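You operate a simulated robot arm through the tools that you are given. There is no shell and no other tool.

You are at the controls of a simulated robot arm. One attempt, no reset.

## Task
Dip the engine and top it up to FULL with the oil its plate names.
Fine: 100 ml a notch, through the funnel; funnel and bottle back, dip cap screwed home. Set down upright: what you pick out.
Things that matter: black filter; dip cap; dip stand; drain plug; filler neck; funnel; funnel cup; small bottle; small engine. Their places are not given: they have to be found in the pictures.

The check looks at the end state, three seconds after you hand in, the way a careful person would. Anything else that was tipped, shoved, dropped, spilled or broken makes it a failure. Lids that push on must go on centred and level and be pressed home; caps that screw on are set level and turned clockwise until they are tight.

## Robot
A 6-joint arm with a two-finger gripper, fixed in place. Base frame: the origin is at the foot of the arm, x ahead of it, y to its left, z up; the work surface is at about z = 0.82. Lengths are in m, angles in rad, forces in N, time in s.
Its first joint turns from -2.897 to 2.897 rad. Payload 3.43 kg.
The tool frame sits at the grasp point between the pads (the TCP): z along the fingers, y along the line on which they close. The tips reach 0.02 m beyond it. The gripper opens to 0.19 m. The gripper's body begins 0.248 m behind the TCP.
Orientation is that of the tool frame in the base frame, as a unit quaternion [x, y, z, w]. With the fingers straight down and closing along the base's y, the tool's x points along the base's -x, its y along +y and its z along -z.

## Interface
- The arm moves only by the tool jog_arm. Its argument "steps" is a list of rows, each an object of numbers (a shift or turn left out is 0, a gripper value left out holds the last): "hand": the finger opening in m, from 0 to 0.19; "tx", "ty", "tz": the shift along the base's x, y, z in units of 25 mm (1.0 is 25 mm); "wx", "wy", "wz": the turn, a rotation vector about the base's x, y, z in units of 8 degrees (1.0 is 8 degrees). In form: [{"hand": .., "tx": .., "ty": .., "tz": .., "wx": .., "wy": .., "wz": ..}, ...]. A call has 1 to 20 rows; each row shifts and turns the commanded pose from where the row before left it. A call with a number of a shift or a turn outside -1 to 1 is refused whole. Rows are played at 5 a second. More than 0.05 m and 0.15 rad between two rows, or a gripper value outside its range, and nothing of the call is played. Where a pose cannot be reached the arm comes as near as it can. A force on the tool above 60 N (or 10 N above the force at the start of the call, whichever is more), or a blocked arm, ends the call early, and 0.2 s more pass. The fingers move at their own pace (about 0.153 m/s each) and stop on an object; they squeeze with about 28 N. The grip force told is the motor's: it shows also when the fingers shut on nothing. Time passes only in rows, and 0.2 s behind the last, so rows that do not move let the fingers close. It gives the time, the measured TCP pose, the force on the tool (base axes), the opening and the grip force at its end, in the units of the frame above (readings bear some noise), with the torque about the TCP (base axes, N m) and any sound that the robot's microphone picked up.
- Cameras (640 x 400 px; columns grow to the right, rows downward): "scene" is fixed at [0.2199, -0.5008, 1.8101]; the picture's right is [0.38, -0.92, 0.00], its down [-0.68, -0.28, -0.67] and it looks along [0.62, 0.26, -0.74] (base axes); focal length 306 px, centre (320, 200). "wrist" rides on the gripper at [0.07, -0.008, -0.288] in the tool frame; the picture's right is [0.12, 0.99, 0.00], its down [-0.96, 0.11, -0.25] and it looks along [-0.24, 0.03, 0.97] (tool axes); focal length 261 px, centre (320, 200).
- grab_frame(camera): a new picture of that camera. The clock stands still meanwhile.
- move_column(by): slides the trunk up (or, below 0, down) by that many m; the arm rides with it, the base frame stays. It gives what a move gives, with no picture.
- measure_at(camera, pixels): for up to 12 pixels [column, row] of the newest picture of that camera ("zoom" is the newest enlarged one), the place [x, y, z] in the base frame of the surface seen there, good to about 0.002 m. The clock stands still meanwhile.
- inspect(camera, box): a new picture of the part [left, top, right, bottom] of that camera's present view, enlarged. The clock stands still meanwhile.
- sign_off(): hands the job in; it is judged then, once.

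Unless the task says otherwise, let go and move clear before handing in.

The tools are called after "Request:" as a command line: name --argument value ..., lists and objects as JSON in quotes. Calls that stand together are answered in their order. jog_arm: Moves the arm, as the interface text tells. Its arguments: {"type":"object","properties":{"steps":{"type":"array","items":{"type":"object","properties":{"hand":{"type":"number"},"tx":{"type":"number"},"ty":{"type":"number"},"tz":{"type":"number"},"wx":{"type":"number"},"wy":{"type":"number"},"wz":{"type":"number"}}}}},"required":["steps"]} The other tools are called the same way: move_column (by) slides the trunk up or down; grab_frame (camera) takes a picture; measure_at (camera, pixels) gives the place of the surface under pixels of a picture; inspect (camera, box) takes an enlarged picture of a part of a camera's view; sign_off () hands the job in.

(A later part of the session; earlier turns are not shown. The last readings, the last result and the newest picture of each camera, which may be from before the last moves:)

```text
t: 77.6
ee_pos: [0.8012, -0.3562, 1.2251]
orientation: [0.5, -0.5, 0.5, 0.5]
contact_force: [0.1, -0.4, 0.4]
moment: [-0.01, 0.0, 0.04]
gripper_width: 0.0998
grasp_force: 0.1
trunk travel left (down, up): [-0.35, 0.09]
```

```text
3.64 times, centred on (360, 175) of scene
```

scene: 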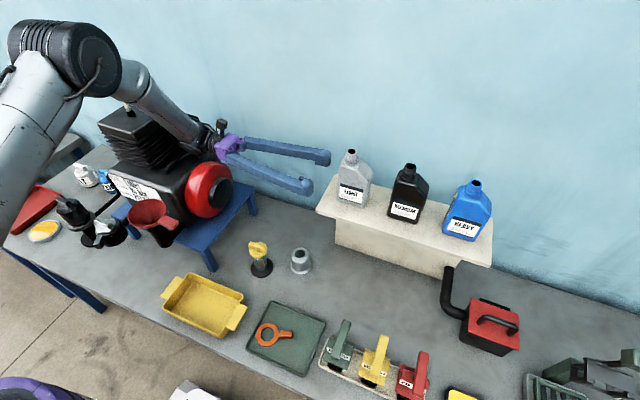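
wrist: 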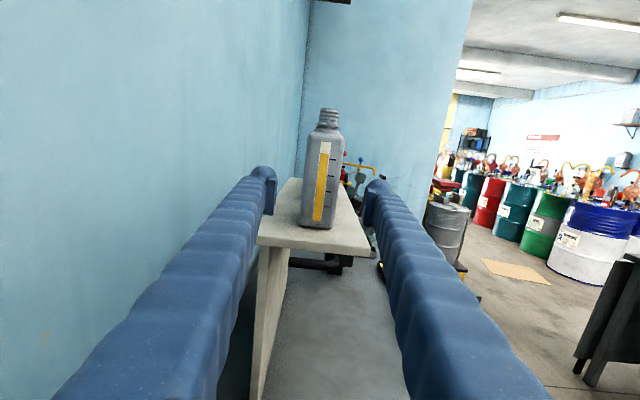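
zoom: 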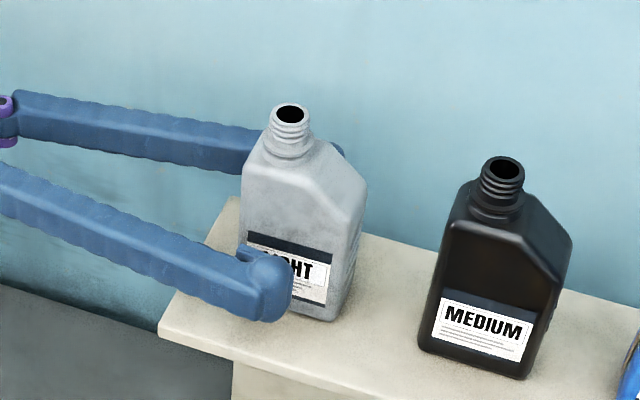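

Bottle centred; gauge: oil at zoom row 205 with ticks at 226, 282, 337 and 388. Closing.

Request:
jog_arm --steps '[{"hand": 0.0}, {}, {}]'

Request:
inspect --camera "wrist" --box '[240, 80, 400, 240]'

```text
t: 78.4
ee_pos: [0.8017, -0.357, 1.2247]
orientation: [0.501, -0.5, 0.501, 0.499]
contact_force: [-0.2, -0.4, -0.3]
moment: [-0.07, -0.08, 0.05]
gripper_width: 0.0511
grasp_force: 28.3
trunk travel left (down, up): [-0.35, 0.09]
```

```text
2.50 times, centred on (320, 160) of wrist
```

zoom: 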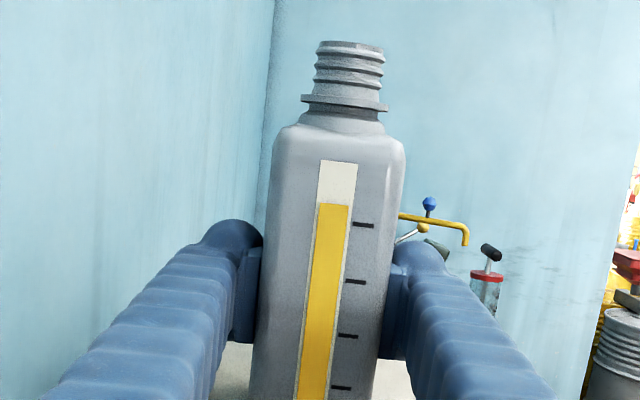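

Held at 0.051 m. Lifting straight up slowly.

Request:
jog_arm --steps '[{"tz": 0.1}, {"tz": 0.2}, {"tz": 0.4}, {"tz": 0.5}, {"tz": 0.6}, {"tz": 0.6}, {"tz": 0.6}, {"tz": 0.6}, {"tz": 0.6}, {"tz": 0.6}, {"tz": 0.6}, {"tz": 0.4}, {}, {}]'

Request:
inspect --camera "wrist" --box '[240, 80, 400, 240]'

Request:
grab_frame --camera "scene"

```text
t: 81.4
ee_pos: [0.8022, -0.3564, 1.3699]
orientation: [0.5, -0.5, 0.499, 0.501]
contact_force: [0.3, 0.0, -4.2]
moment: [0.01, 0.02, 0.01]
gripper_width: 0.0512
grasp_force: 27.7
trunk travel left (down, up): [-0.35, 0.09]
```

```text
2.50 times, centred on (320, 160) of wrist
```

zoom: 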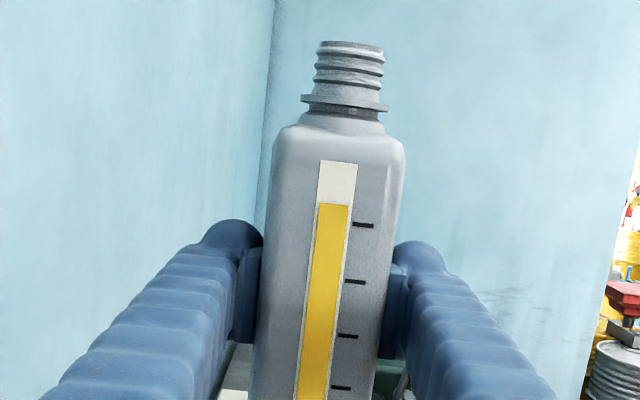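

```text
taken
```

scene: 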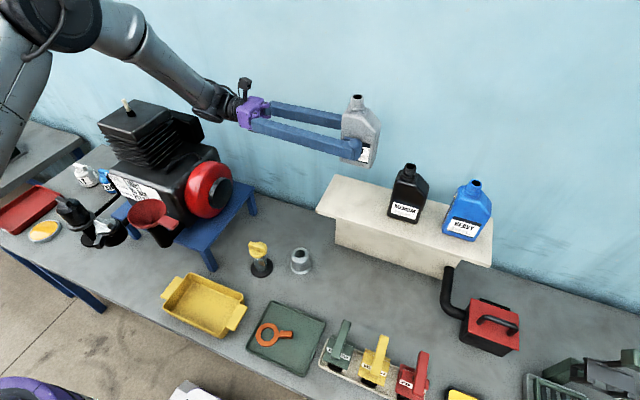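

The bottle is lifted, weighs about 4.2 N, and there's no slip. Now I'll carry it in -x at height.

Request:
jog_arm --steps '[{"tx": -0.4, "tz": 0.4}, {"tx": -0.7, "tz": 0.4}, {"tx": -0.8, "tz": 0.4}, {"tx": -0.8}, {"tx": -0.8}, {"tx": -0.8}, {"tx": -0.8}, {"tx": -0.8}, {"tx": -0.8}, {"tx": -0.8}, {"tx": -0.8}, {"tx": -0.8}, {"tx": -0.8}, {"tx": -0.8}, {"tx": -0.5}, {"tx": -0.3}, {}]'

Request:
grab_frame --camera "scene"

```text
t: 85.0
ee_pos: [0.5124, -0.3557, 1.4004]
orientation: [0.5, -0.5, 0.499, 0.501]
contact_force: [0.1, 0.3, -5.2]
moment: [0.0, 0.01, -0.02]
gripper_width: 0.0515
grasp_force: 28.1
trunk travel left (down, up): [-0.35, 0.09]
```

```text
taken
```

scene: 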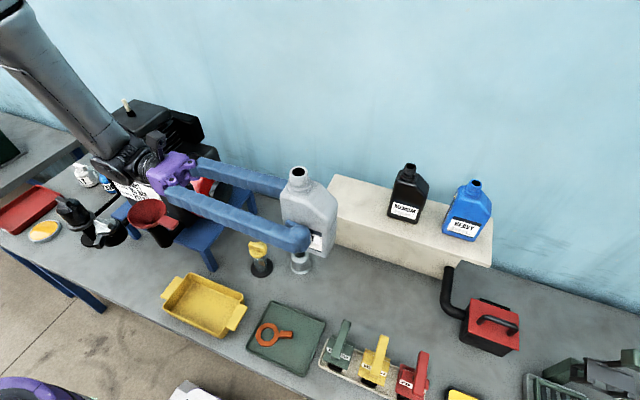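

Next I'll carry it in +y toward the funnel, still high and upright.

Request:
jog_arm --steps '[{"ty": 0.4, "tx": -0.1}, {"ty": 0.7, "tx": -0.18}, {"ty": 0.8, "tx": -0.18}, {"ty": 0.8, "tx": -0.18}, {"ty": 0.8, "tx": -0.18}, {"ty": 0.8, "tx": -0.18}, {"ty": 0.8, "tx": -0.18}, {"ty": 0.8, "tx": -0.18}, {"ty": 0.8, "tx": -0.18}, {"ty": 0.8, "tx": -0.18}, {"ty": 0.8, "tx": -0.18}, {"ty": 0.8, "tx": -0.18}, {"ty": 0.8, "tx": -0.18}, {"ty": 0.8, "tx": -0.18}, {"ty": 0.8, "tx": -0.18}, {"ty": 0.6, "tx": -0.18}, {"ty": 0.3, "tx": -0.1}, {}]'

Request:
grab_frame --camera "scene"

Request:
grab_frame --camera "wrist"

```text
t: 88.8
ee_pos: [0.4417, -0.0456, 1.4007]
orientation: [0.5, -0.5, 0.5, 0.5]
contact_force: [-0.4, -0.1, -3.7]
moment: [0.03, 0.01, 0.03]
gripper_width: 0.0513
grasp_force: 27.7
trunk travel left (down, up): [-0.35, 0.09]
```

```text
taken
```

scene: 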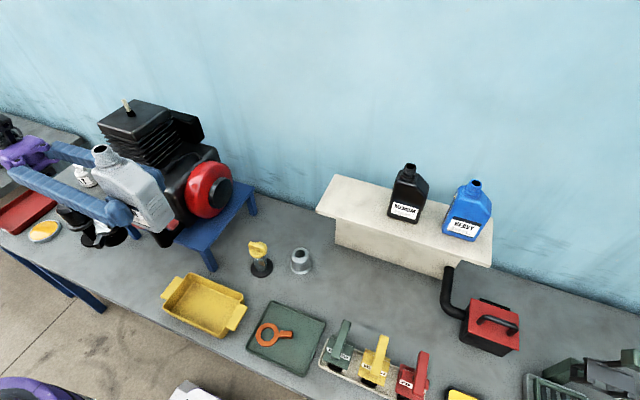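

```text
taken
```

wrist: 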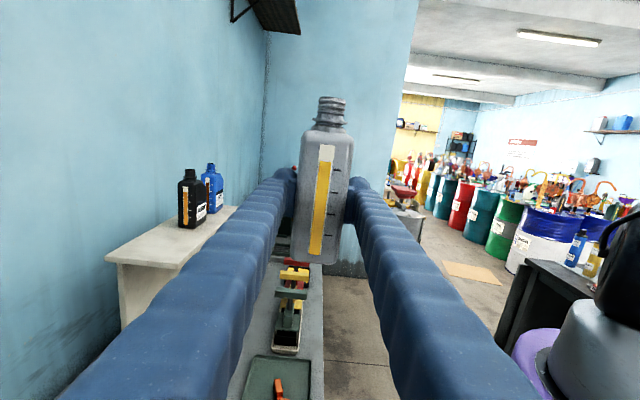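

Continuing in +y until the mouth lines up with the funnel's y (TCP y≈0.1475).

Request:
jog_arm --steps '[{"ty": 0.5, "tx": -0.08}, {"ty": 0.8, "tx": -0.08}, {"ty": 0.8, "tx": -0.08}, {"ty": 0.8, "tx": -0.08}, {"ty": 0.8, "tx": -0.08}, {"ty": 0.8, "tx": -0.08}, {"ty": 0.8, "tx": -0.08}, {"ty": 0.8, "tx": -0.08}, {"ty": 0.8, "tx": -0.08}, {"ty": 0.5, "tx": -0.08}, {"ty": 0.32}, {}, {}]'

Request:
grab_frame --camera "scene"

Request:
grab_frame --camera "wrist"

```text
t: 91.6
ee_pos: [0.4215, 0.1459, 1.4015]
orientation: [-0.5, 0.5, -0.5, -0.5]
contact_force: [-0.8, 0.0, -4.8]
moment: [0.0, 0.0, 0.04]
gripper_width: 0.0515
grasp_force: 28.2
trunk travel left (down, up): [-0.35, 0.09]
```

```text
taken
```

scene: 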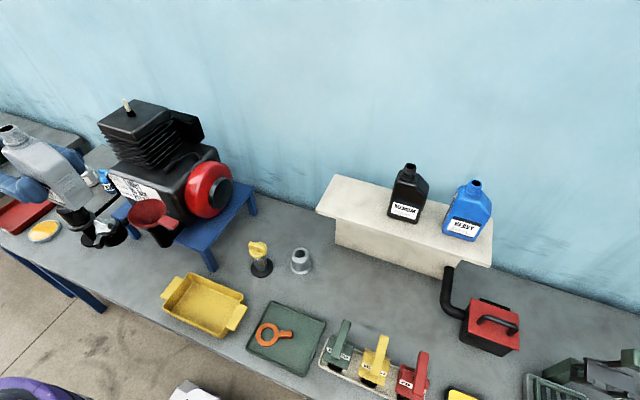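

```text
taken
```

wrist: 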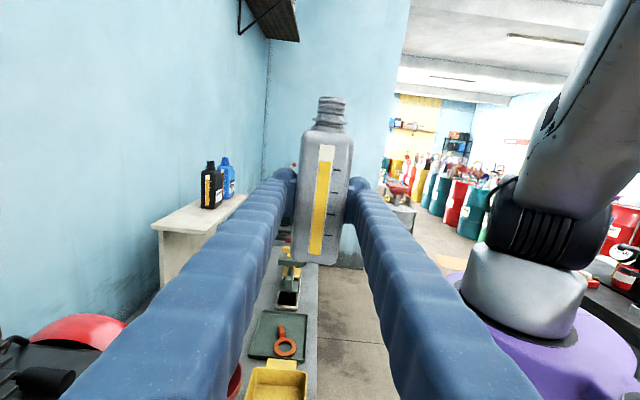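

The pose is reached with the bottle upright beside the funnel. I'll lower to z≈1.27, then roll to 56°, below the predicted flow onset, and look.

Request:
jog_arm --steps '[{"tz": -0.6}, {"tz": -0.8}, {"tz": -0.8}, {"tz": -0.8}, {"tz": -0.8}, {"tz": -0.8}, {"tz": -0.6}, {}, {"wy": 0.7}, {"wy": 0.7}, {"wy": 0.7}, {"wy": 0.7}, {"wy": 0.7}, {"wy": 0.7}, {"wy": 0.7}, {"wy": 0.7}, {"wy": 0.7}, {"wy": 0.7}, {}]'

Request:
grab_frame --camera "scene"

Request:
grab_frame --camera "wrist"

```text
t: 95.6
ee_pos: [0.4218, 0.1472, 1.2692]
orientation: [0.677, -0.206, 0.206, 0.676]
contact_force: [0.4, 0.0, -4.6]
moment: [0.03, 0.03, 0.01]
gripper_width: 0.0511
grasp_force: 27.6
trunk travel left (down, up): [-0.35, 0.09]
```

```text
taken
```

scene: 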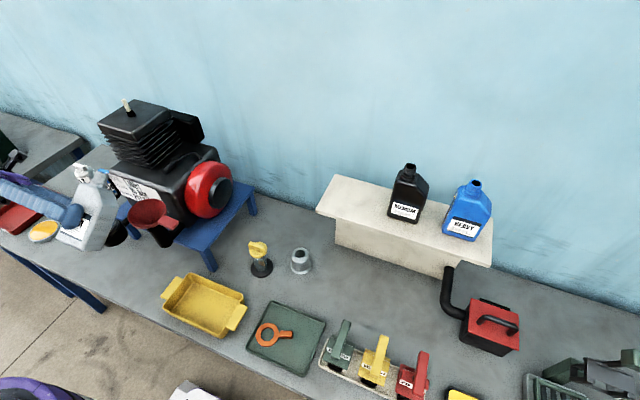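

```text
taken
```

wrist: 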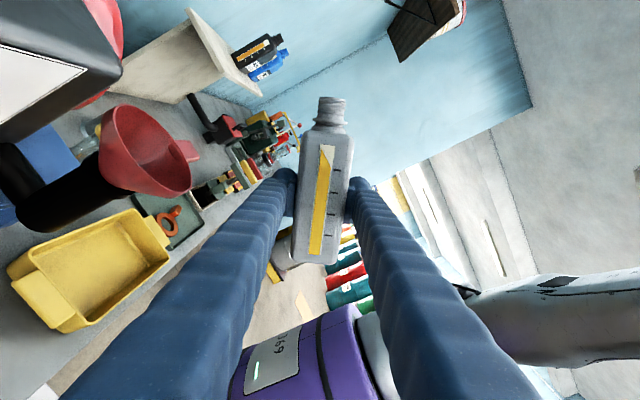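

Roll works (56°) and the gauge shows the tilted oil. I'll zoom on mouth versus funnel alignment.

Request:
inspect --camera "scene" --box '[50, 150, 190, 260]'

Request:
measure_at --camera "zoom" --pixels '[[120, 70], [130, 60], [145, 95], [155, 60], [105, 65], [330, 200], [170, 130], [140, 200]]'

Request:
inspect --camera "wrist" --box '[270, 80, 370, 280]'

```text
3.64 times, centred on (120, 205) of scene
```

zoom: 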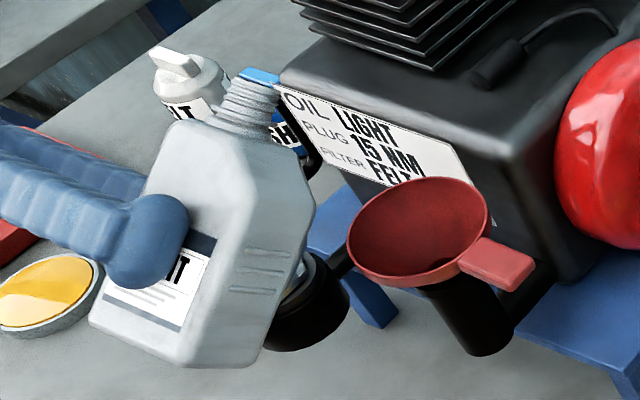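

```text
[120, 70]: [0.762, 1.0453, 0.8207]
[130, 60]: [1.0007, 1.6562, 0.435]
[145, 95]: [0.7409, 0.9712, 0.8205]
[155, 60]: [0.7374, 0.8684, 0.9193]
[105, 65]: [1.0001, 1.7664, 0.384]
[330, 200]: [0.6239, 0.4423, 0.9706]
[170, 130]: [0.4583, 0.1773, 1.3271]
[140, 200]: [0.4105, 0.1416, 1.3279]
```

```text
2.00 times, centred on (320, 180) of wrist
```

zoom: 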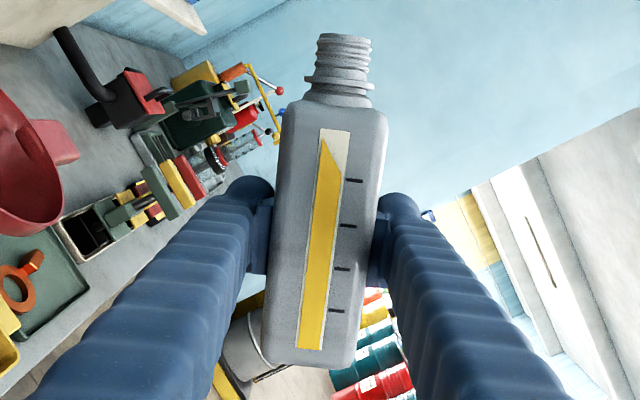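

Now I'll lower to z≈1.185 keeping the tilt, and check the mouth over the funnel.

Request:
jog_arm --steps '[{"tz": -0.6}, {"tz": -0.7}, {"tz": -0.7}, {"tz": -0.7}, {"tz": -0.6}, {"wy": 0.6}, {"wy": 0.4}, {}]'

Request:
inspect --camera "scene" --box '[60, 160, 180, 260]'

Request:
measure_at --camera "zoom" --pixels '[[270, 160], [285, 140], [265, 150], [290, 155], [300, 140], [280, 175], [240, 200], [340, 230], [295, 165], [305, 150]]'

Request:
grab_frame --camera "wrist"

```text
t: 97.4
ee_pos: [0.4206, 0.147, 1.1878]
orientation: [0.689, -0.159, 0.158, 0.69]
contact_force: [-0.1, 0.1, -4.1]
moment: [-0.02, -0.02, -0.02]
gripper_width: 0.051
grasp_force: 28.0
trunk travel left (down, up): [-0.35, 0.09]
```

```text
4.00 times, centred on (120, 210) of scene
```

zoom: 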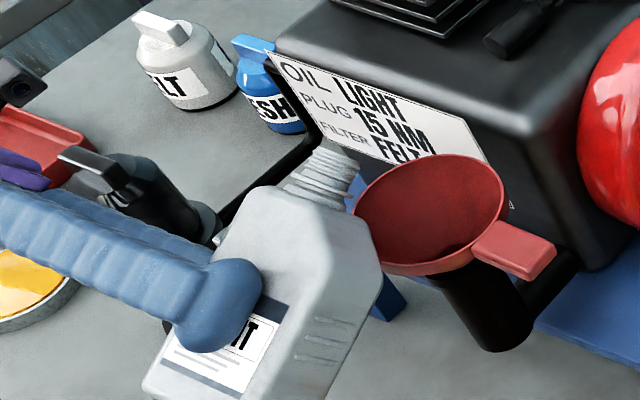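

```text
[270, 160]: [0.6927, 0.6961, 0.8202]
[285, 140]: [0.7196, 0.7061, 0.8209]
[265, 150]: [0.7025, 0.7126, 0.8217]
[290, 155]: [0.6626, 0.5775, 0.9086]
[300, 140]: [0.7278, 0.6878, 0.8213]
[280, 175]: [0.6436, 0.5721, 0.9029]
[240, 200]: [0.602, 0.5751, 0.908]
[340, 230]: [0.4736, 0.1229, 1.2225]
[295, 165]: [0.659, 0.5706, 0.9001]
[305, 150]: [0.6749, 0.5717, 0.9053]
```

```text
taken
```

wrist: 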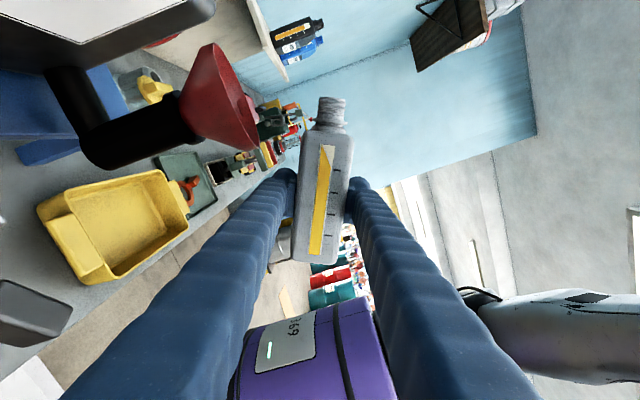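

The neck appears at zoom (325,175), mouth end near (350,165). Measuring it directly.

Request:
measure_at --camera "scene" --pixels '[[121, 203], [123, 205], [125, 200], [127, 203], [127, 207], [119, 204]]'

Request:
inspect --camera "scene" --box '[105, 185, 165, 235]'

Request:
measure_at --camera "zoom" --pixels '[[100, 105], [130, 115], [150, 125], [180, 130], [190, 155], [170, 160], [155, 180], [195, 140], [120, 150], [200, 150]]'

```text
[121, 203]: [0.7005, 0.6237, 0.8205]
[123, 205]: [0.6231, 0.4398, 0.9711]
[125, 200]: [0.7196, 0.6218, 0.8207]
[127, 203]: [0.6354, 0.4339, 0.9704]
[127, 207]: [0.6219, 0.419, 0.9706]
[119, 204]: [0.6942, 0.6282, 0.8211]
```

```text
8.00 times, centred on (135, 210) of scene
```

zoom: 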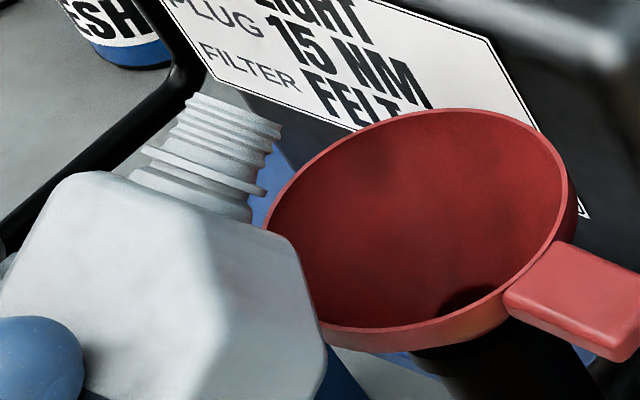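

```text
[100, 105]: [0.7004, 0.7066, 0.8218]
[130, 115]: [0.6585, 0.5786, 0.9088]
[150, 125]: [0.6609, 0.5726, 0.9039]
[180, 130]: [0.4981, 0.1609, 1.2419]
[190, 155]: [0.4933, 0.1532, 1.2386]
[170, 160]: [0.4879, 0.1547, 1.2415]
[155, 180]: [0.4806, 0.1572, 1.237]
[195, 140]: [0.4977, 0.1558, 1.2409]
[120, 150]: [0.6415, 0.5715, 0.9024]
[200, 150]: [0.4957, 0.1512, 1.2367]
```

Request:
measure_at --camera "zoom" --pixels '[[195, 102], [210, 108], [225, 115], [240, 122], [255, 130], [270, 138], [230, 125], [250, 145], [565, 170], [330, 325], [420, 112], [275, 220]]'

```text
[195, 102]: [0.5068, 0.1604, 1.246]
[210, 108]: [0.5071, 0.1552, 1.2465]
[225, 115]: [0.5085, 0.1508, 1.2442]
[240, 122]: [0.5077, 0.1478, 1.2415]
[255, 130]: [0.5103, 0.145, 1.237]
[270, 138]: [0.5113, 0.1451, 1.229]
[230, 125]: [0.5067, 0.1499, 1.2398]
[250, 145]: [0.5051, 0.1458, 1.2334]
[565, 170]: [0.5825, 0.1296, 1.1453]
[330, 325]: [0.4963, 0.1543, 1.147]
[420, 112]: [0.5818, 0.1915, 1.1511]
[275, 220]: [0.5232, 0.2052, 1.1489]
```

The mouth centre is at about (0.51,0.160,1.233), and the funnel spans x 0.496–0.593, y 0.113–0.21. I'll shift +15 mm x so the lip sits well inside, lower 5 mm, and roll to 70°.

Request:
jog_arm --steps '[{"tx": 0.3}, {"tx": 0.3, "tz": -0.2}, {"wy": 0.4}, {"wy": 0.35}, {}, {}]'

Request:
inspect --camera "wrist" --box '[270, 80, 370, 280]'

Request:
inspect --camera "scene" --box '[105, 185, 165, 235]'

```text
t: 98.8
ee_pos: [0.4366, 0.1461, 1.1835]
orientation: [0.697, -0.122, 0.123, 0.696]
contact_force: [-0.1, -0.1, -3.9]
moment: [0.05, -0.01, 0.0]
gripper_width: 0.0513
grasp_force: 27.7
trunk travel left (down, up): [-0.35, 0.09]
```

```text
2.00 times, centred on (320, 180) of wrist
```

zoom: 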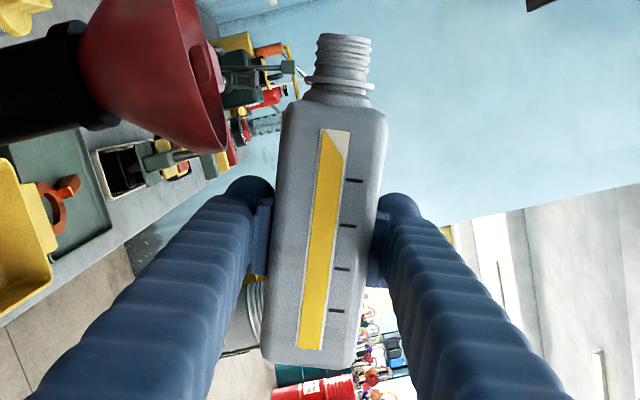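

```text
8.00 times, centred on (135, 210) of scene
```

zoom: 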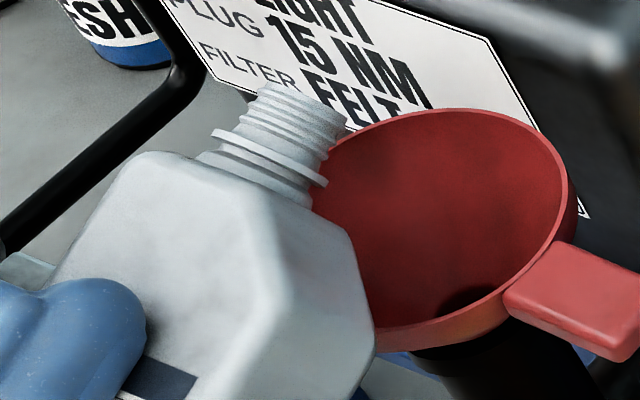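

No flow yet at 70°. I'll raise the tilt in small steps, watching the gauge and weight.

Request:
jog_arm --steps '[{"wy": 0.25}, {"wy": 0.25}, {}]'

Request:
inspect --camera "scene" --box '[105, 185, 165, 235]'

Request:
inspect --camera "wrist" --box '[270, 80, 370, 280]'

```text
t: 99.6
ee_pos: [0.436, 0.1472, 1.1824]
orientation: [0.701, -0.098, 0.098, 0.7]
contact_force: [-0.2, -0.7, -4.6]
moment: [0.0, 0.0, -0.02]
gripper_width: 0.0515
grasp_force: 27.2
trunk travel left (down, up): [-0.35, 0.09]
```

```text
8.00 times, centred on (135, 210) of scene
```

zoom: 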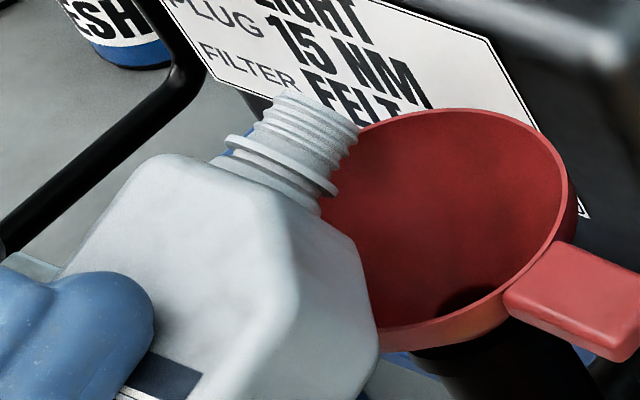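

```text
2.00 times, centred on (320, 180) of wrist
```

zoom: 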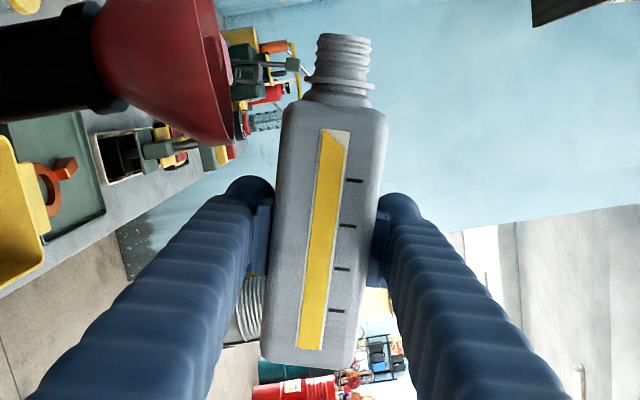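

No flow at 74°. Next, 78°.

Request:
jog_arm --steps '[{"wy": 0.25}, {"wy": 0.25}]'

Request:
inspect --camera "scene" --box '[105, 185, 165, 235]'

Request:
inspect --camera "wrist" --box '[270, 80, 370, 280]'

```text
t: 100.2
ee_pos: [0.4353, 0.146, 1.1829]
orientation: [0.703, -0.074, 0.073, 0.703]
contact_force: [-0.5, -0.4, -5.1]
moment: [-0.01, -0.01, 0.02]
gripper_width: 0.0514
grasp_force: 28.1
trunk travel left (down, up): [-0.35, 0.09]
```

```text
8.00 times, centred on (135, 210) of scene
```

zoom: 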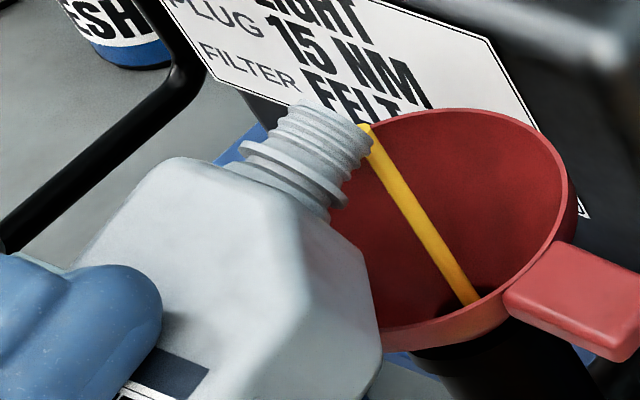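

```text
2.00 times, centred on (320, 180) of wrist
```

zoom: 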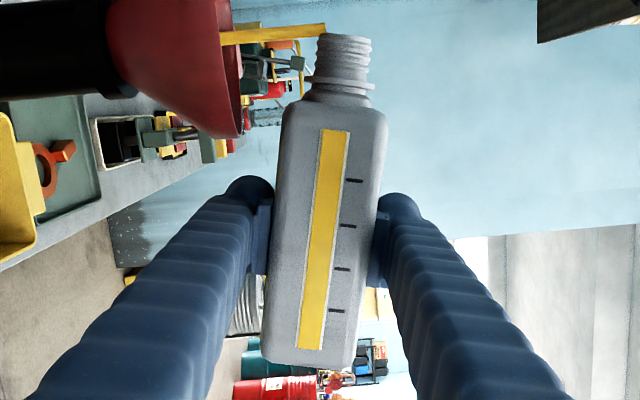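

Oil flows at 78° and lands at the funnel's outlet (zoom (475,300)). I'll pour half a second, then tip back to gauge the rate.

Request:
jog_arm --steps '[{}, {"wy": -0.5}, {"wy": -0.5}, {"wy": -0.8}, {"wy": -0.8}]'

Request:
inspect --camera "scene" --box '[105, 185, 165, 235]'

Request:
inspect --camera "wrist" --box '[270, 80, 370, 280]'

```text
t: 101.4
ee_pos: [0.4367, 0.1458, 1.1842]
orientation: [0.678, -0.2, 0.201, 0.678]
contact_force: [-0.2, 0.9, -4.0]
moment: [0.01, -0.01, 0.04]
gripper_width: 0.0514
grasp_force: 27.8
trunk travel left (down, up): [-0.35, 0.09]
```

```text
8.00 times, centred on (135, 210) of scene
```

zoom: 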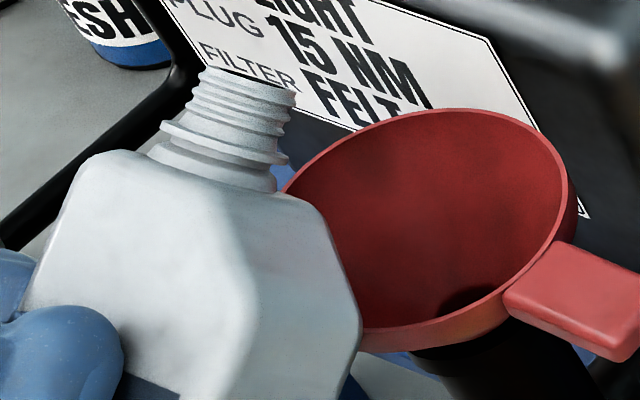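

```text
2.00 times, centred on (320, 180) of wrist
```

zoom: 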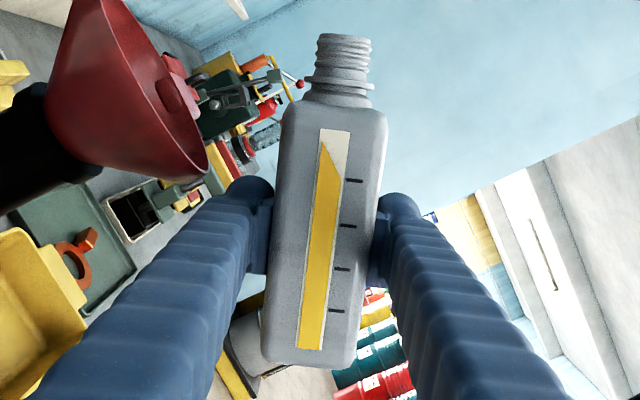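

Tipped back to 57°, the gauge moved only slightly (about 5–10 ml). I'll pour again at 81° for about 1 s and tip back to read.

Request:
jog_arm --steps '[{"wy": 0.9}, {"wy": 0.9}, {"wy": 0.7}, {"wy": 0.4}, {}, {}, {}]'

Request:
inspect --camera "scene" --box '[105, 185, 165, 235]'

```text
t: 103.0
ee_pos: [0.4353, 0.1466, 1.1831]
orientation: [0.705, -0.059, 0.059, 0.705]
contact_force: [-0.2, 0.8, -3.9]
moment: [0.0, 0.02, 0.0]
gripper_width: 0.0515
grasp_force: 28.2
trunk travel left (down, up): [-0.35, 0.09]
```

```text
8.00 times, centred on (135, 210) of scene
```

zoom: 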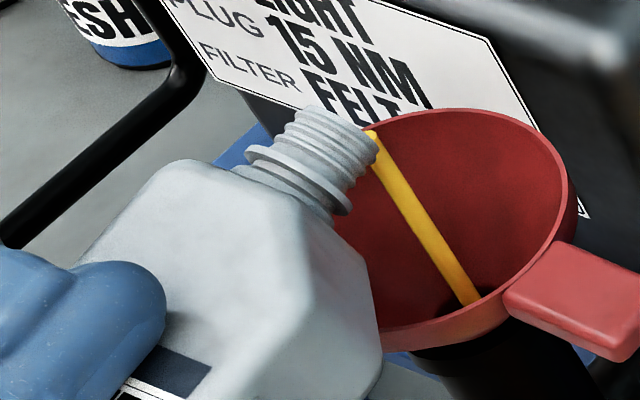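

Request:
jog_arm --steps '[{"wy": -0.7}, {"wy": -0.9}, {"wy": -0.9}, {"wy": -0.4}, {}]'

Request:
inspect --camera "wrist" --box '[295, 135, 365, 265]'

```text
t: 104.2
ee_pos: [0.4371, 0.1476, 1.1826]
orientation: [0.678, -0.2, 0.199, 0.679]
contact_force: [0.2, -0.3, -2.9]
moment: [0.02, 0.02, -0.01]
gripper_width: 0.0511
grasp_force: 27.6
trunk travel left (down, up): [-0.35, 0.09]
```

```text
3.08 times, centred on (330, 200) of wrist
```

zoom: 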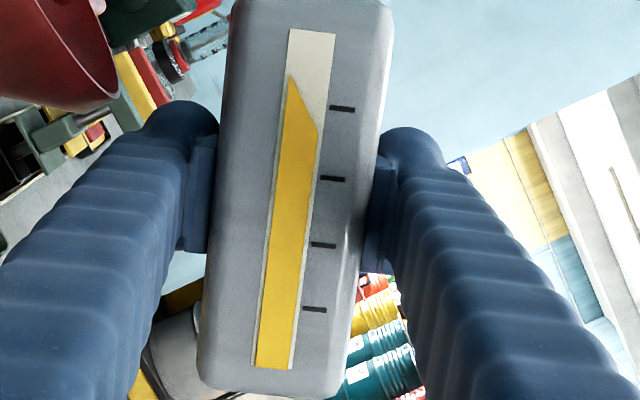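

That took about 30 ml: the mid-level is now just above the top tick. I'll pour about 3 s more at 82° and re-read.

Request:
jog_arm --steps '[{"wy": 0.9}, {"wy": 0.9}, {"wy": 0.7}, {"wy": 0.55}, {}, {}, {}, {}, {}, {}, {}, {}, {}, {}, {"wy": -0.7}, {"wy": -0.9}, {"wy": -0.9}, {"wy": -0.55}, {}]'

Request:
inspect --camera "wrist" --box '[295, 135, 365, 265]'

Request:
inspect --camera "scene" --box '[80, 170, 200, 260]'

```text
t: 108.2
ee_pos: [0.4349, 0.147, 1.1825]
orientation: [0.679, -0.2, 0.2, 0.678]
contact_force: [-0.3, -0.5, -4.0]
moment: [0.03, 0.0, 0.0]
gripper_width: 0.0515
grasp_force: 27.9
trunk travel left (down, up): [-0.35, 0.09]
```

```text
3.08 times, centred on (330, 200) of wrist
```

zoom: 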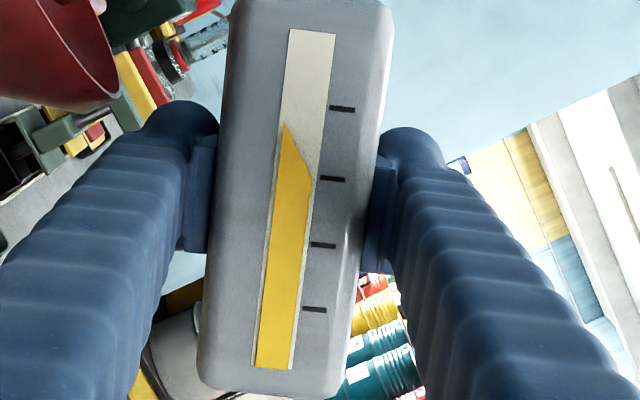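

```text
4.44 times, centred on (140, 215) of scene
```

zoom: 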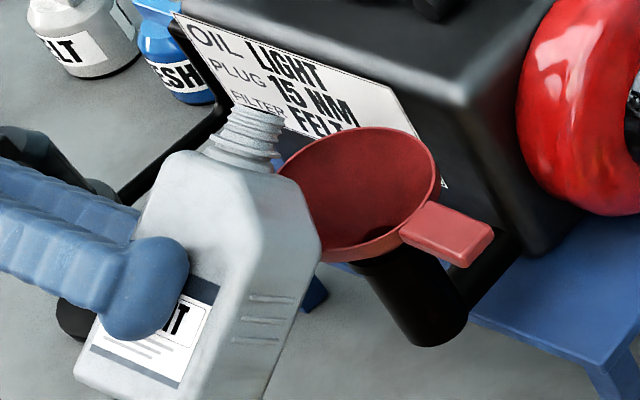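

The mid-level is now about 338 ml, so roughly 100 ml poured. I'll repeat about 70 ml at 83.5°, then fine-trim.

Request:
jog_arm --steps '[{"wy": 0.9}, {"wy": 0.9}, {"wy": 0.8}, {"wy": 0.63}, {}, {}, {}, {}, {}, {}, {}, {}, {}, {"wy": -0.8}, {"wy": -0.9}, {"wy": -0.9}, {"wy": -0.63}, {}]'

Request:
inspect --camera "wrist" --box '[295, 135, 365, 265]'

```text
t: 112.0
ee_pos: [0.436, 0.1465, 1.1841]
orientation: [0.678, -0.2, 0.2, 0.678]
contact_force: [-0.1, 0.7, -3.2]
moment: [0.01, 0.0, 0.03]
gripper_width: 0.0513
grasp_force: 27.9
trunk travel left (down, up): [-0.35, 0.09]
```

```text
3.08 times, centred on (330, 200) of wrist
```

zoom: 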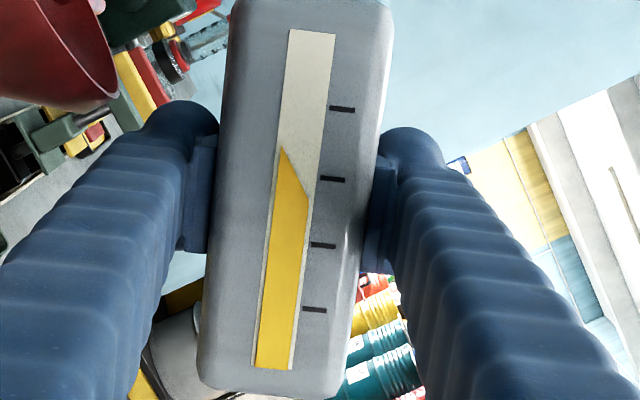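

Mid-level about 310 ml; the flow slows as the level drops. I'll tilt further, to 87°, for about 1.5 s and re-read.

Request:
jog_arm --steps '[{"wy": 0.9}, {"wy": 0.9}, {"wy": 0.9}, {"wy": 0.95}, {}, {}, {}]'

Request:
inspect --camera "scene" --box '[105, 185, 165, 235]'

Request:
jog_arm --steps '[{}, {"wy": -0.95}, {"wy": -0.9}, {"wy": -0.9}, {"wy": -0.9}, {}]'

Request:
inspect --camera "wrist" --box '[295, 135, 365, 265]'

```text
t: 113.6
ee_pos: [0.4363, 0.1466, 1.1831]
orientation: [0.706, -0.022, 0.022, 0.707]
contact_force: [-0.8, 0.1, -3.1]
moment: [0.01, -0.03, 0.0]
gripper_width: 0.0511
grasp_force: 28.5
trunk travel left (down, up): [-0.35, 0.09]
```

```text
8.00 times, centred on (135, 210) of scene
```

zoom: 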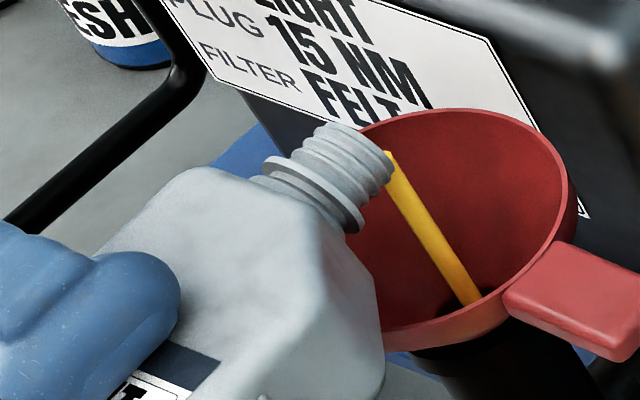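

```text
t: 115.0
ee_pos: [0.4359, 0.1454, 1.1829]
orientation: [0.678, -0.2, 0.199, 0.678]
contact_force: [-0.6, -0.3, -3.5]
moment: [0.01, -0.04, 0.02]
gripper_width: 0.0515
grasp_force: 28.3
trunk travel left (down, up): [-0.35, 0.09]
```

```text
3.08 times, centred on (330, 200) of wrist
```

zoom: 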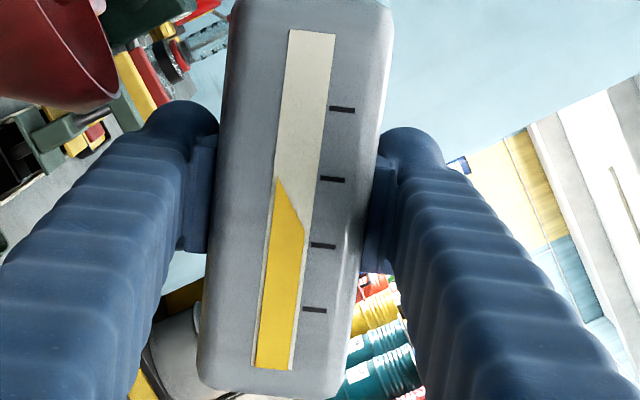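

Mid-level about 260 ml, so roughly 177 ml poured. I'll raise a little and set the bottle upright for an accurate gauge reading.

Request:
jog_arm --steps '[{"tz": 0.5, "tx": -0.3, "wy": -0.6}, {"tz": 0.5, "tx": -0.3, "wy": -0.8}, {"wy": -0.9}, {"wy": -0.9}, {"wy": -0.9}, {"wy": -0.9}, {"wy": -0.9}, {"wy": -0.9}, {"wy": -0.4}, {}, {}]'

Request:
inspect --camera "wrist" --box '[295, 135, 365, 265]'

```text
t: 117.4
ee_pos: [0.4212, 0.1456, 1.2087]
orientation: [-0.498, 0.502, -0.502, -0.499]
contact_force: [0.4, 0.7, -3.0]
moment: [0.01, -0.02, -0.03]
gripper_width: 0.0514
grasp_force: 27.8
trunk travel left (down, up): [-0.35, 0.09]
```

```text
3.08 times, centred on (330, 200) of wrist
```

zoom: 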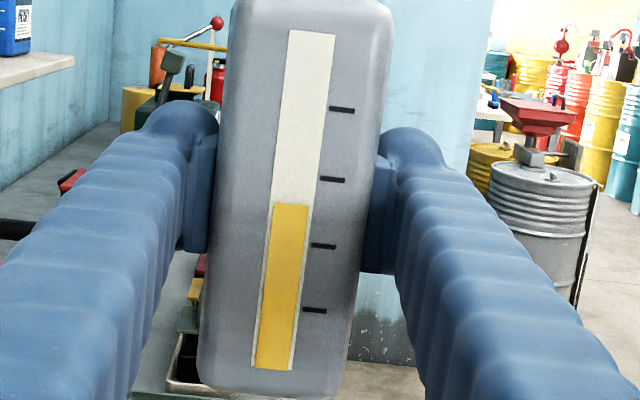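

Upright, the gauge reads about 261 ml against 437 at the start: 176 ml poured and 24 ml to go. Back to pouring briefly at 87°.

Request:
jog_arm --steps '[{"wy": 0.9}, {"wy": 0.9}, {"wy": 0.9}, {"wy": 0.9}, {"wy": 0.9}, {"wy": 0.9}, {"wy": 0.9, "tx": 0.3, "tz": -0.5}, {"wy": 0.9, "tx": 0.3, "tz": -0.5}, {}, {"wy": 0.9}, {"wy": 0.9}, {"wy": 0.9}, {"wy": 0.95}, {}, {"wy": -0.95}, {"wy": -0.9}, {"wy": -0.9}, {"wy": -0.9}, {}]'

Request:
inspect --camera "wrist" --box '[295, 135, 365, 265]'

```text
t: 121.4
ee_pos: [0.4356, 0.1458, 1.1826]
orientation: [0.679, -0.199, 0.2, 0.678]
contact_force: [-0.1, 0.7, -3.3]
moment: [0.03, 0.02, 0.01]
gripper_width: 0.0514
grasp_force: 27.8
trunk travel left (down, up): [-0.35, 0.09]
```

```text
3.08 times, centred on (330, 200) of wrist
```

zoom: 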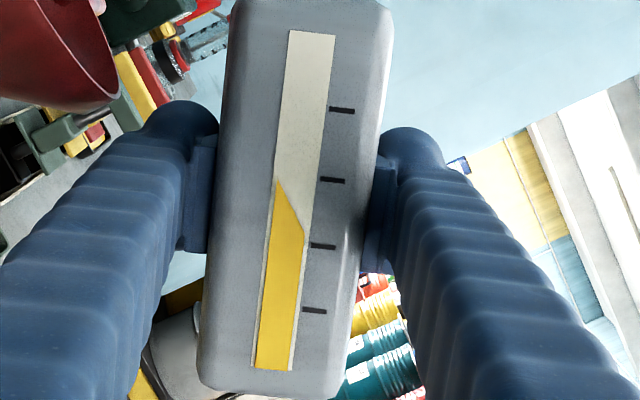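

Only about 3 ml came. I'll tilt to 90° with a short hold.

Request:
jog_arm --steps '[{"wy": 0.9}, {"wy": 0.9}, {"wy": 0.9}, {"wy": 0.95}, {"wy": 0.35}, {}, {}, {"wy": -0.4}, {"wy": -0.9}, {"wy": -0.9}, {"wy": -0.9}, {"wy": -0.9}, {}]'

Request:
inspect --camera "wrist" --box '[295, 135, 365, 265]'

```text
t: 124.2
ee_pos: [0.4363, 0.1462, 1.1831]
orientation: [0.678, -0.2, 0.199, 0.679]
contact_force: [1.0, -0.2, -3.2]
moment: [0.02, 0.02, -0.01]
gripper_width: 0.0511
grasp_force: 28.0
trunk travel left (down, up): [-0.35, 0.09]
```

```text
3.08 times, centred on (330, 200) of wrist
```

zoom: 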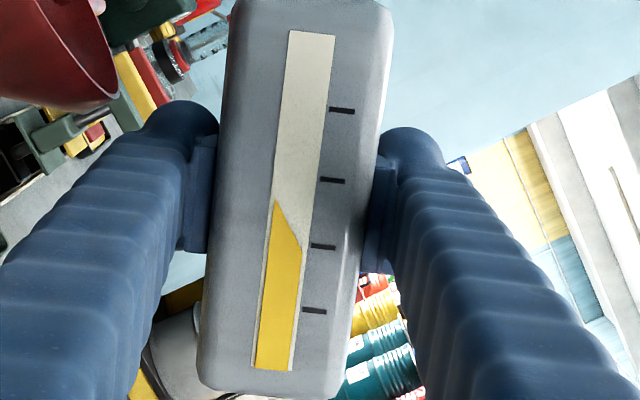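

Mid-level now about 232 ml. Checking upright for the accurate reading.

Request:
jog_arm --steps '[{"tz": 0.5, "tx": -0.3, "wy": -0.6}, {"tz": 0.5, "tx": -0.3, "wy": -0.8}, {"wy": -0.9}, {"wy": -0.9}, {"wy": -0.9}, {"wy": -0.9}, {"wy": -0.9}, {"wy": -0.9}, {"wy": -0.4}, {}, {}]'

Request:
inspect --camera "wrist" --box '[295, 135, 365, 265]'

Request:
inspect --camera "wrist" --box '[305, 170, 345, 230]'

Request:
inspect --camera "scene" --box '[80, 170, 200, 260]'

```text
t: 126.6
ee_pos: [0.4212, 0.1478, 1.2086]
orientation: [0.499, -0.501, 0.502, 0.498]
contact_force: [0.6, -0.2, -1.7]
moment: [0.02, 0.02, 0.02]
gripper_width: 0.0514
grasp_force: 27.5
trunk travel left (down, up): [-0.35, 0.09]
```

```text
3.08 times, centred on (330, 200) of wrist
```

zoom: 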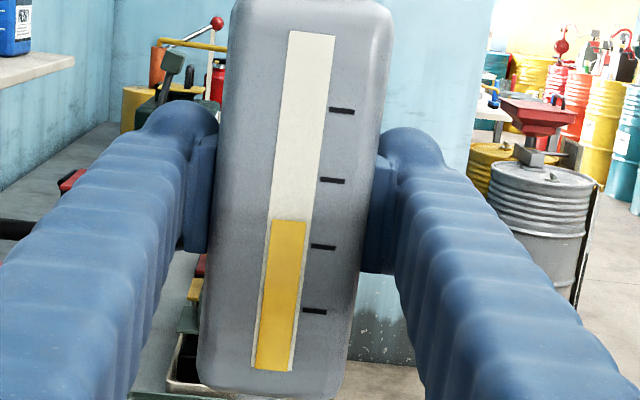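

```text
6.67 times, centred on (325, 200) of wrist
```

zoom: 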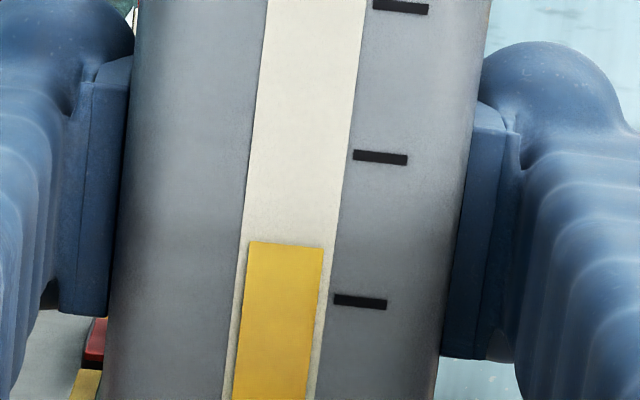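

```text
4.44 times, centred on (140, 215) of scene
```

zoom: 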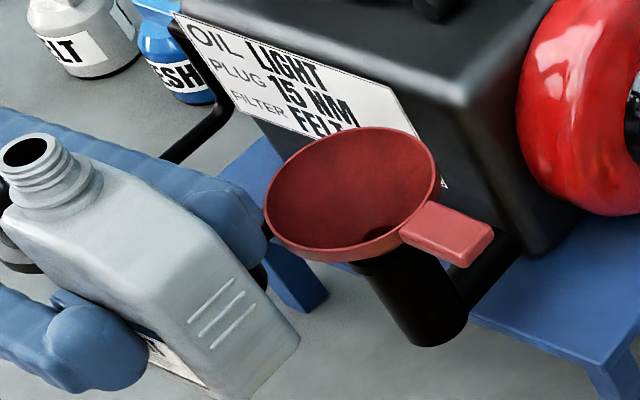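

Allowing for the tick slope, the gauge went from about 428 to 232 ml, so about 196–200 ml poured, and no spill shows around the funnel. I'll raise the bottle and carry it back along the same path.

Request:
jog_arm --steps '[{"tz": 0.6}, {"tz": 0.8}, {"tz": 0.8}, {"tz": 0.9}, {"tz": 0.9}, {"tz": 0.9}, {"tz": 0.9}, {"tz": 0.9}, {"tz": 0.9}, {"ty": -0.5}, {"ty": -0.9, "tx": 0.1}, {"ty": -0.9, "tx": 0.1}, {"ty": -0.9, "tx": 0.1}, {"ty": -0.9, "tx": 0.1}, {"ty": -0.9, "tx": 0.1}, {"ty": -0.9, "tx": 0.1}, {"ty": -0.9, "tx": 0.1}, {"ty": -0.9, "tx": 0.1}, {"ty": -0.9, "tx": 0.1}]'

Request:
jog_arm --steps '[{"ty": -0.9, "tx": 0.2}, {"ty": -0.9, "tx": 0.2}, {"ty": -0.9, "tx": 0.2}, {"ty": -0.9, "tx": 0.2}, {"ty": -0.9, "tx": 0.2}, {"ty": -0.9, "tx": 0.2}, {"ty": -0.9, "tx": 0.2}, {"ty": -0.9, "tx": 0.2}, {"ty": -0.9, "tx": 0.2}, {"ty": -0.9, "tx": 0.2}, {"ty": -0.9, "tx": 0.2}, {"ty": -0.8, "tx": 0.2}, {}]'

```text
t: 130.6
ee_pos: [0.4453, -0.0695, 1.399]
orientation: [0.499, -0.502, 0.502, 0.498]
contact_force: [-0.2, -0.3, -2.9]
moment: [0.0, -0.01, -0.02]
gripper_width: 0.0511
grasp_force: 27.9
trunk travel left (down, up): [-0.35, 0.09]
```

```text
t: 133.4
ee_pos: [0.5035, -0.3362, 1.3973]
orientation: [-0.498, 0.502, -0.502, -0.498]
contact_force: [-0.5, -0.6, -3.4]
moment: [0.0, 0.01, 0.01]
gripper_width: 0.0512
grasp_force: 27.9
trunk travel left (down, up): [-0.35, 0.09]
```

Tilt is off by 0.4° (over-rotated -0.05 unit), so I'll correct that while moving to above the bottle's shelf place.

Request:
jog_arm --steps '[{"tx": 0.5, "ty": -0.2, "wy": 0.05}, {"tx": 0.8, "ty": -0.3}, {"tx": 0.8, "ty": -0.33}, {"tx": 0.8}, {"tx": 0.8}, {"tx": 0.8}, {"tx": 0.8}, {"tx": 0.8}, {"tx": 0.8}, {"tx": 0.8}, {"tx": 0.8}, {"tx": 0.8}, {"tx": 0.8}, {"tx": 0.8}, {"tx": 0.63}, {"tx": 0.4}, {}, {}]'

Request:
grab_frame --camera "scene"

Request:
grab_frame --camera "wrist"

```text
t: 137.2
ee_pos: [0.8025, -0.3571, 1.3957]
orientation: [0.501, -0.499, 0.5, 0.5]
contact_force: [1.1, -0.5, -3.2]
moment: [-0.03, 0.02, -0.02]
gripper_width: 0.0512
grasp_force: 28.1
trunk travel left (down, up): [-0.35, 0.09]
```

```text
taken
```

scene: 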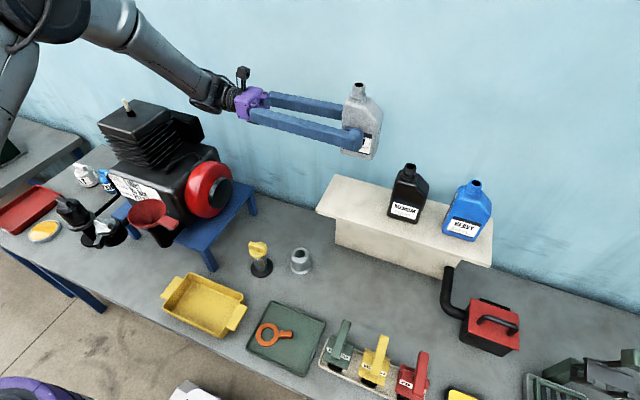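

```text
taken
```

wrist: 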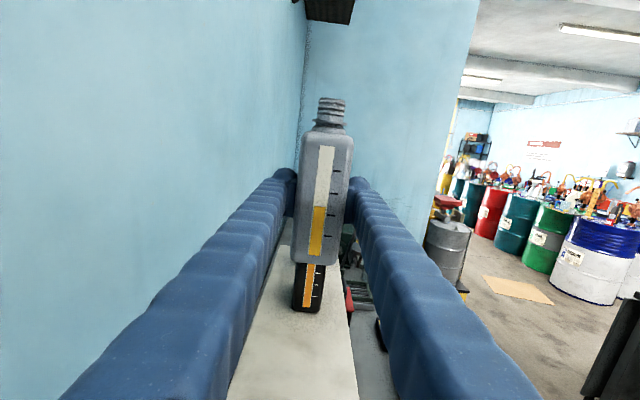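

It's above its place. Lowering, slow at the end.

Request:
jog_arm --steps '[{"tz": -0.6}, {"tz": -0.8}, {"tz": -0.8}, {"tz": -0.8}, {"tz": -0.8}, {"tz": -0.8}, {"tz": -0.8}, {"tz": -0.6}, {"tz": -0.4}, {"tz": -0.1}, {"tz": -0.1}, {"tz": -0.08}, {}]'

Request:
inspect --camera "wrist" --box '[260, 80, 380, 300]'

```text
t: 140.0
ee_pos: [0.8006, -0.3575, 1.2295]
orientation: [0.5, -0.5, 0.5, 0.5]
contact_force: [-0.4, 0.2, -3.0]
moment: [0.01, 0.0, 0.01]
gripper_width: 0.0512
grasp_force: 27.9
trunk travel left (down, up): [-0.35, 0.09]
```

```text
1.82 times, centred on (320, 190) of wrist
```

zoom: 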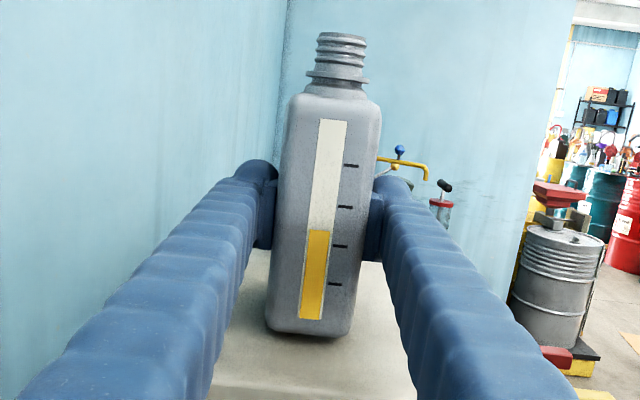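

Request:
jog_arm --steps '[{"tz": -0.06}, {"tz": -0.06}, {"tz": -0.05}, {}]'

```text
t: 141.0
ee_pos: [0.8017, -0.3567, 1.2272]
orientation: [0.5, -0.5, 0.5, 0.5]
contact_force: [0.0, 0.1, -1.7]
moment: [-0.01, 0.0, -0.01]
gripper_width: 0.0508
grasp_force: 28.1
trunk travel left (down, up): [-0.35, 0.09]
```

Request:
jog_arm --steps '[{"tz": -0.05}, {}]'

Request:
jog_arm --steps '[{"tz": -0.04}, {}]'

```text
t: 141.6
ee_pos: [0.8033, -0.3578, 1.2267]
orientation: [0.5, -0.5, 0.501, 0.5]
contact_force: [2.2, -1.7, 6.1]
moment: [-0.36, -0.03, 0.05]
gripper_width: 0.0513
grasp_force: 27.7
trunk travel left (down, up): [-0.35, 0.09]
```

```text
t: 142.2
ee_pos: [0.8026, -0.3561, 1.2266]
orientation: [0.5, -0.5, 0.5, 0.5]
contact_force: [4.0, -3.1, 18.4]
moment: [-0.6, 0.09, 0.09]
gripper_width: 0.0511
grasp_force: 27.8
trunk travel left (down, up): [-0.35, 0.09]
```

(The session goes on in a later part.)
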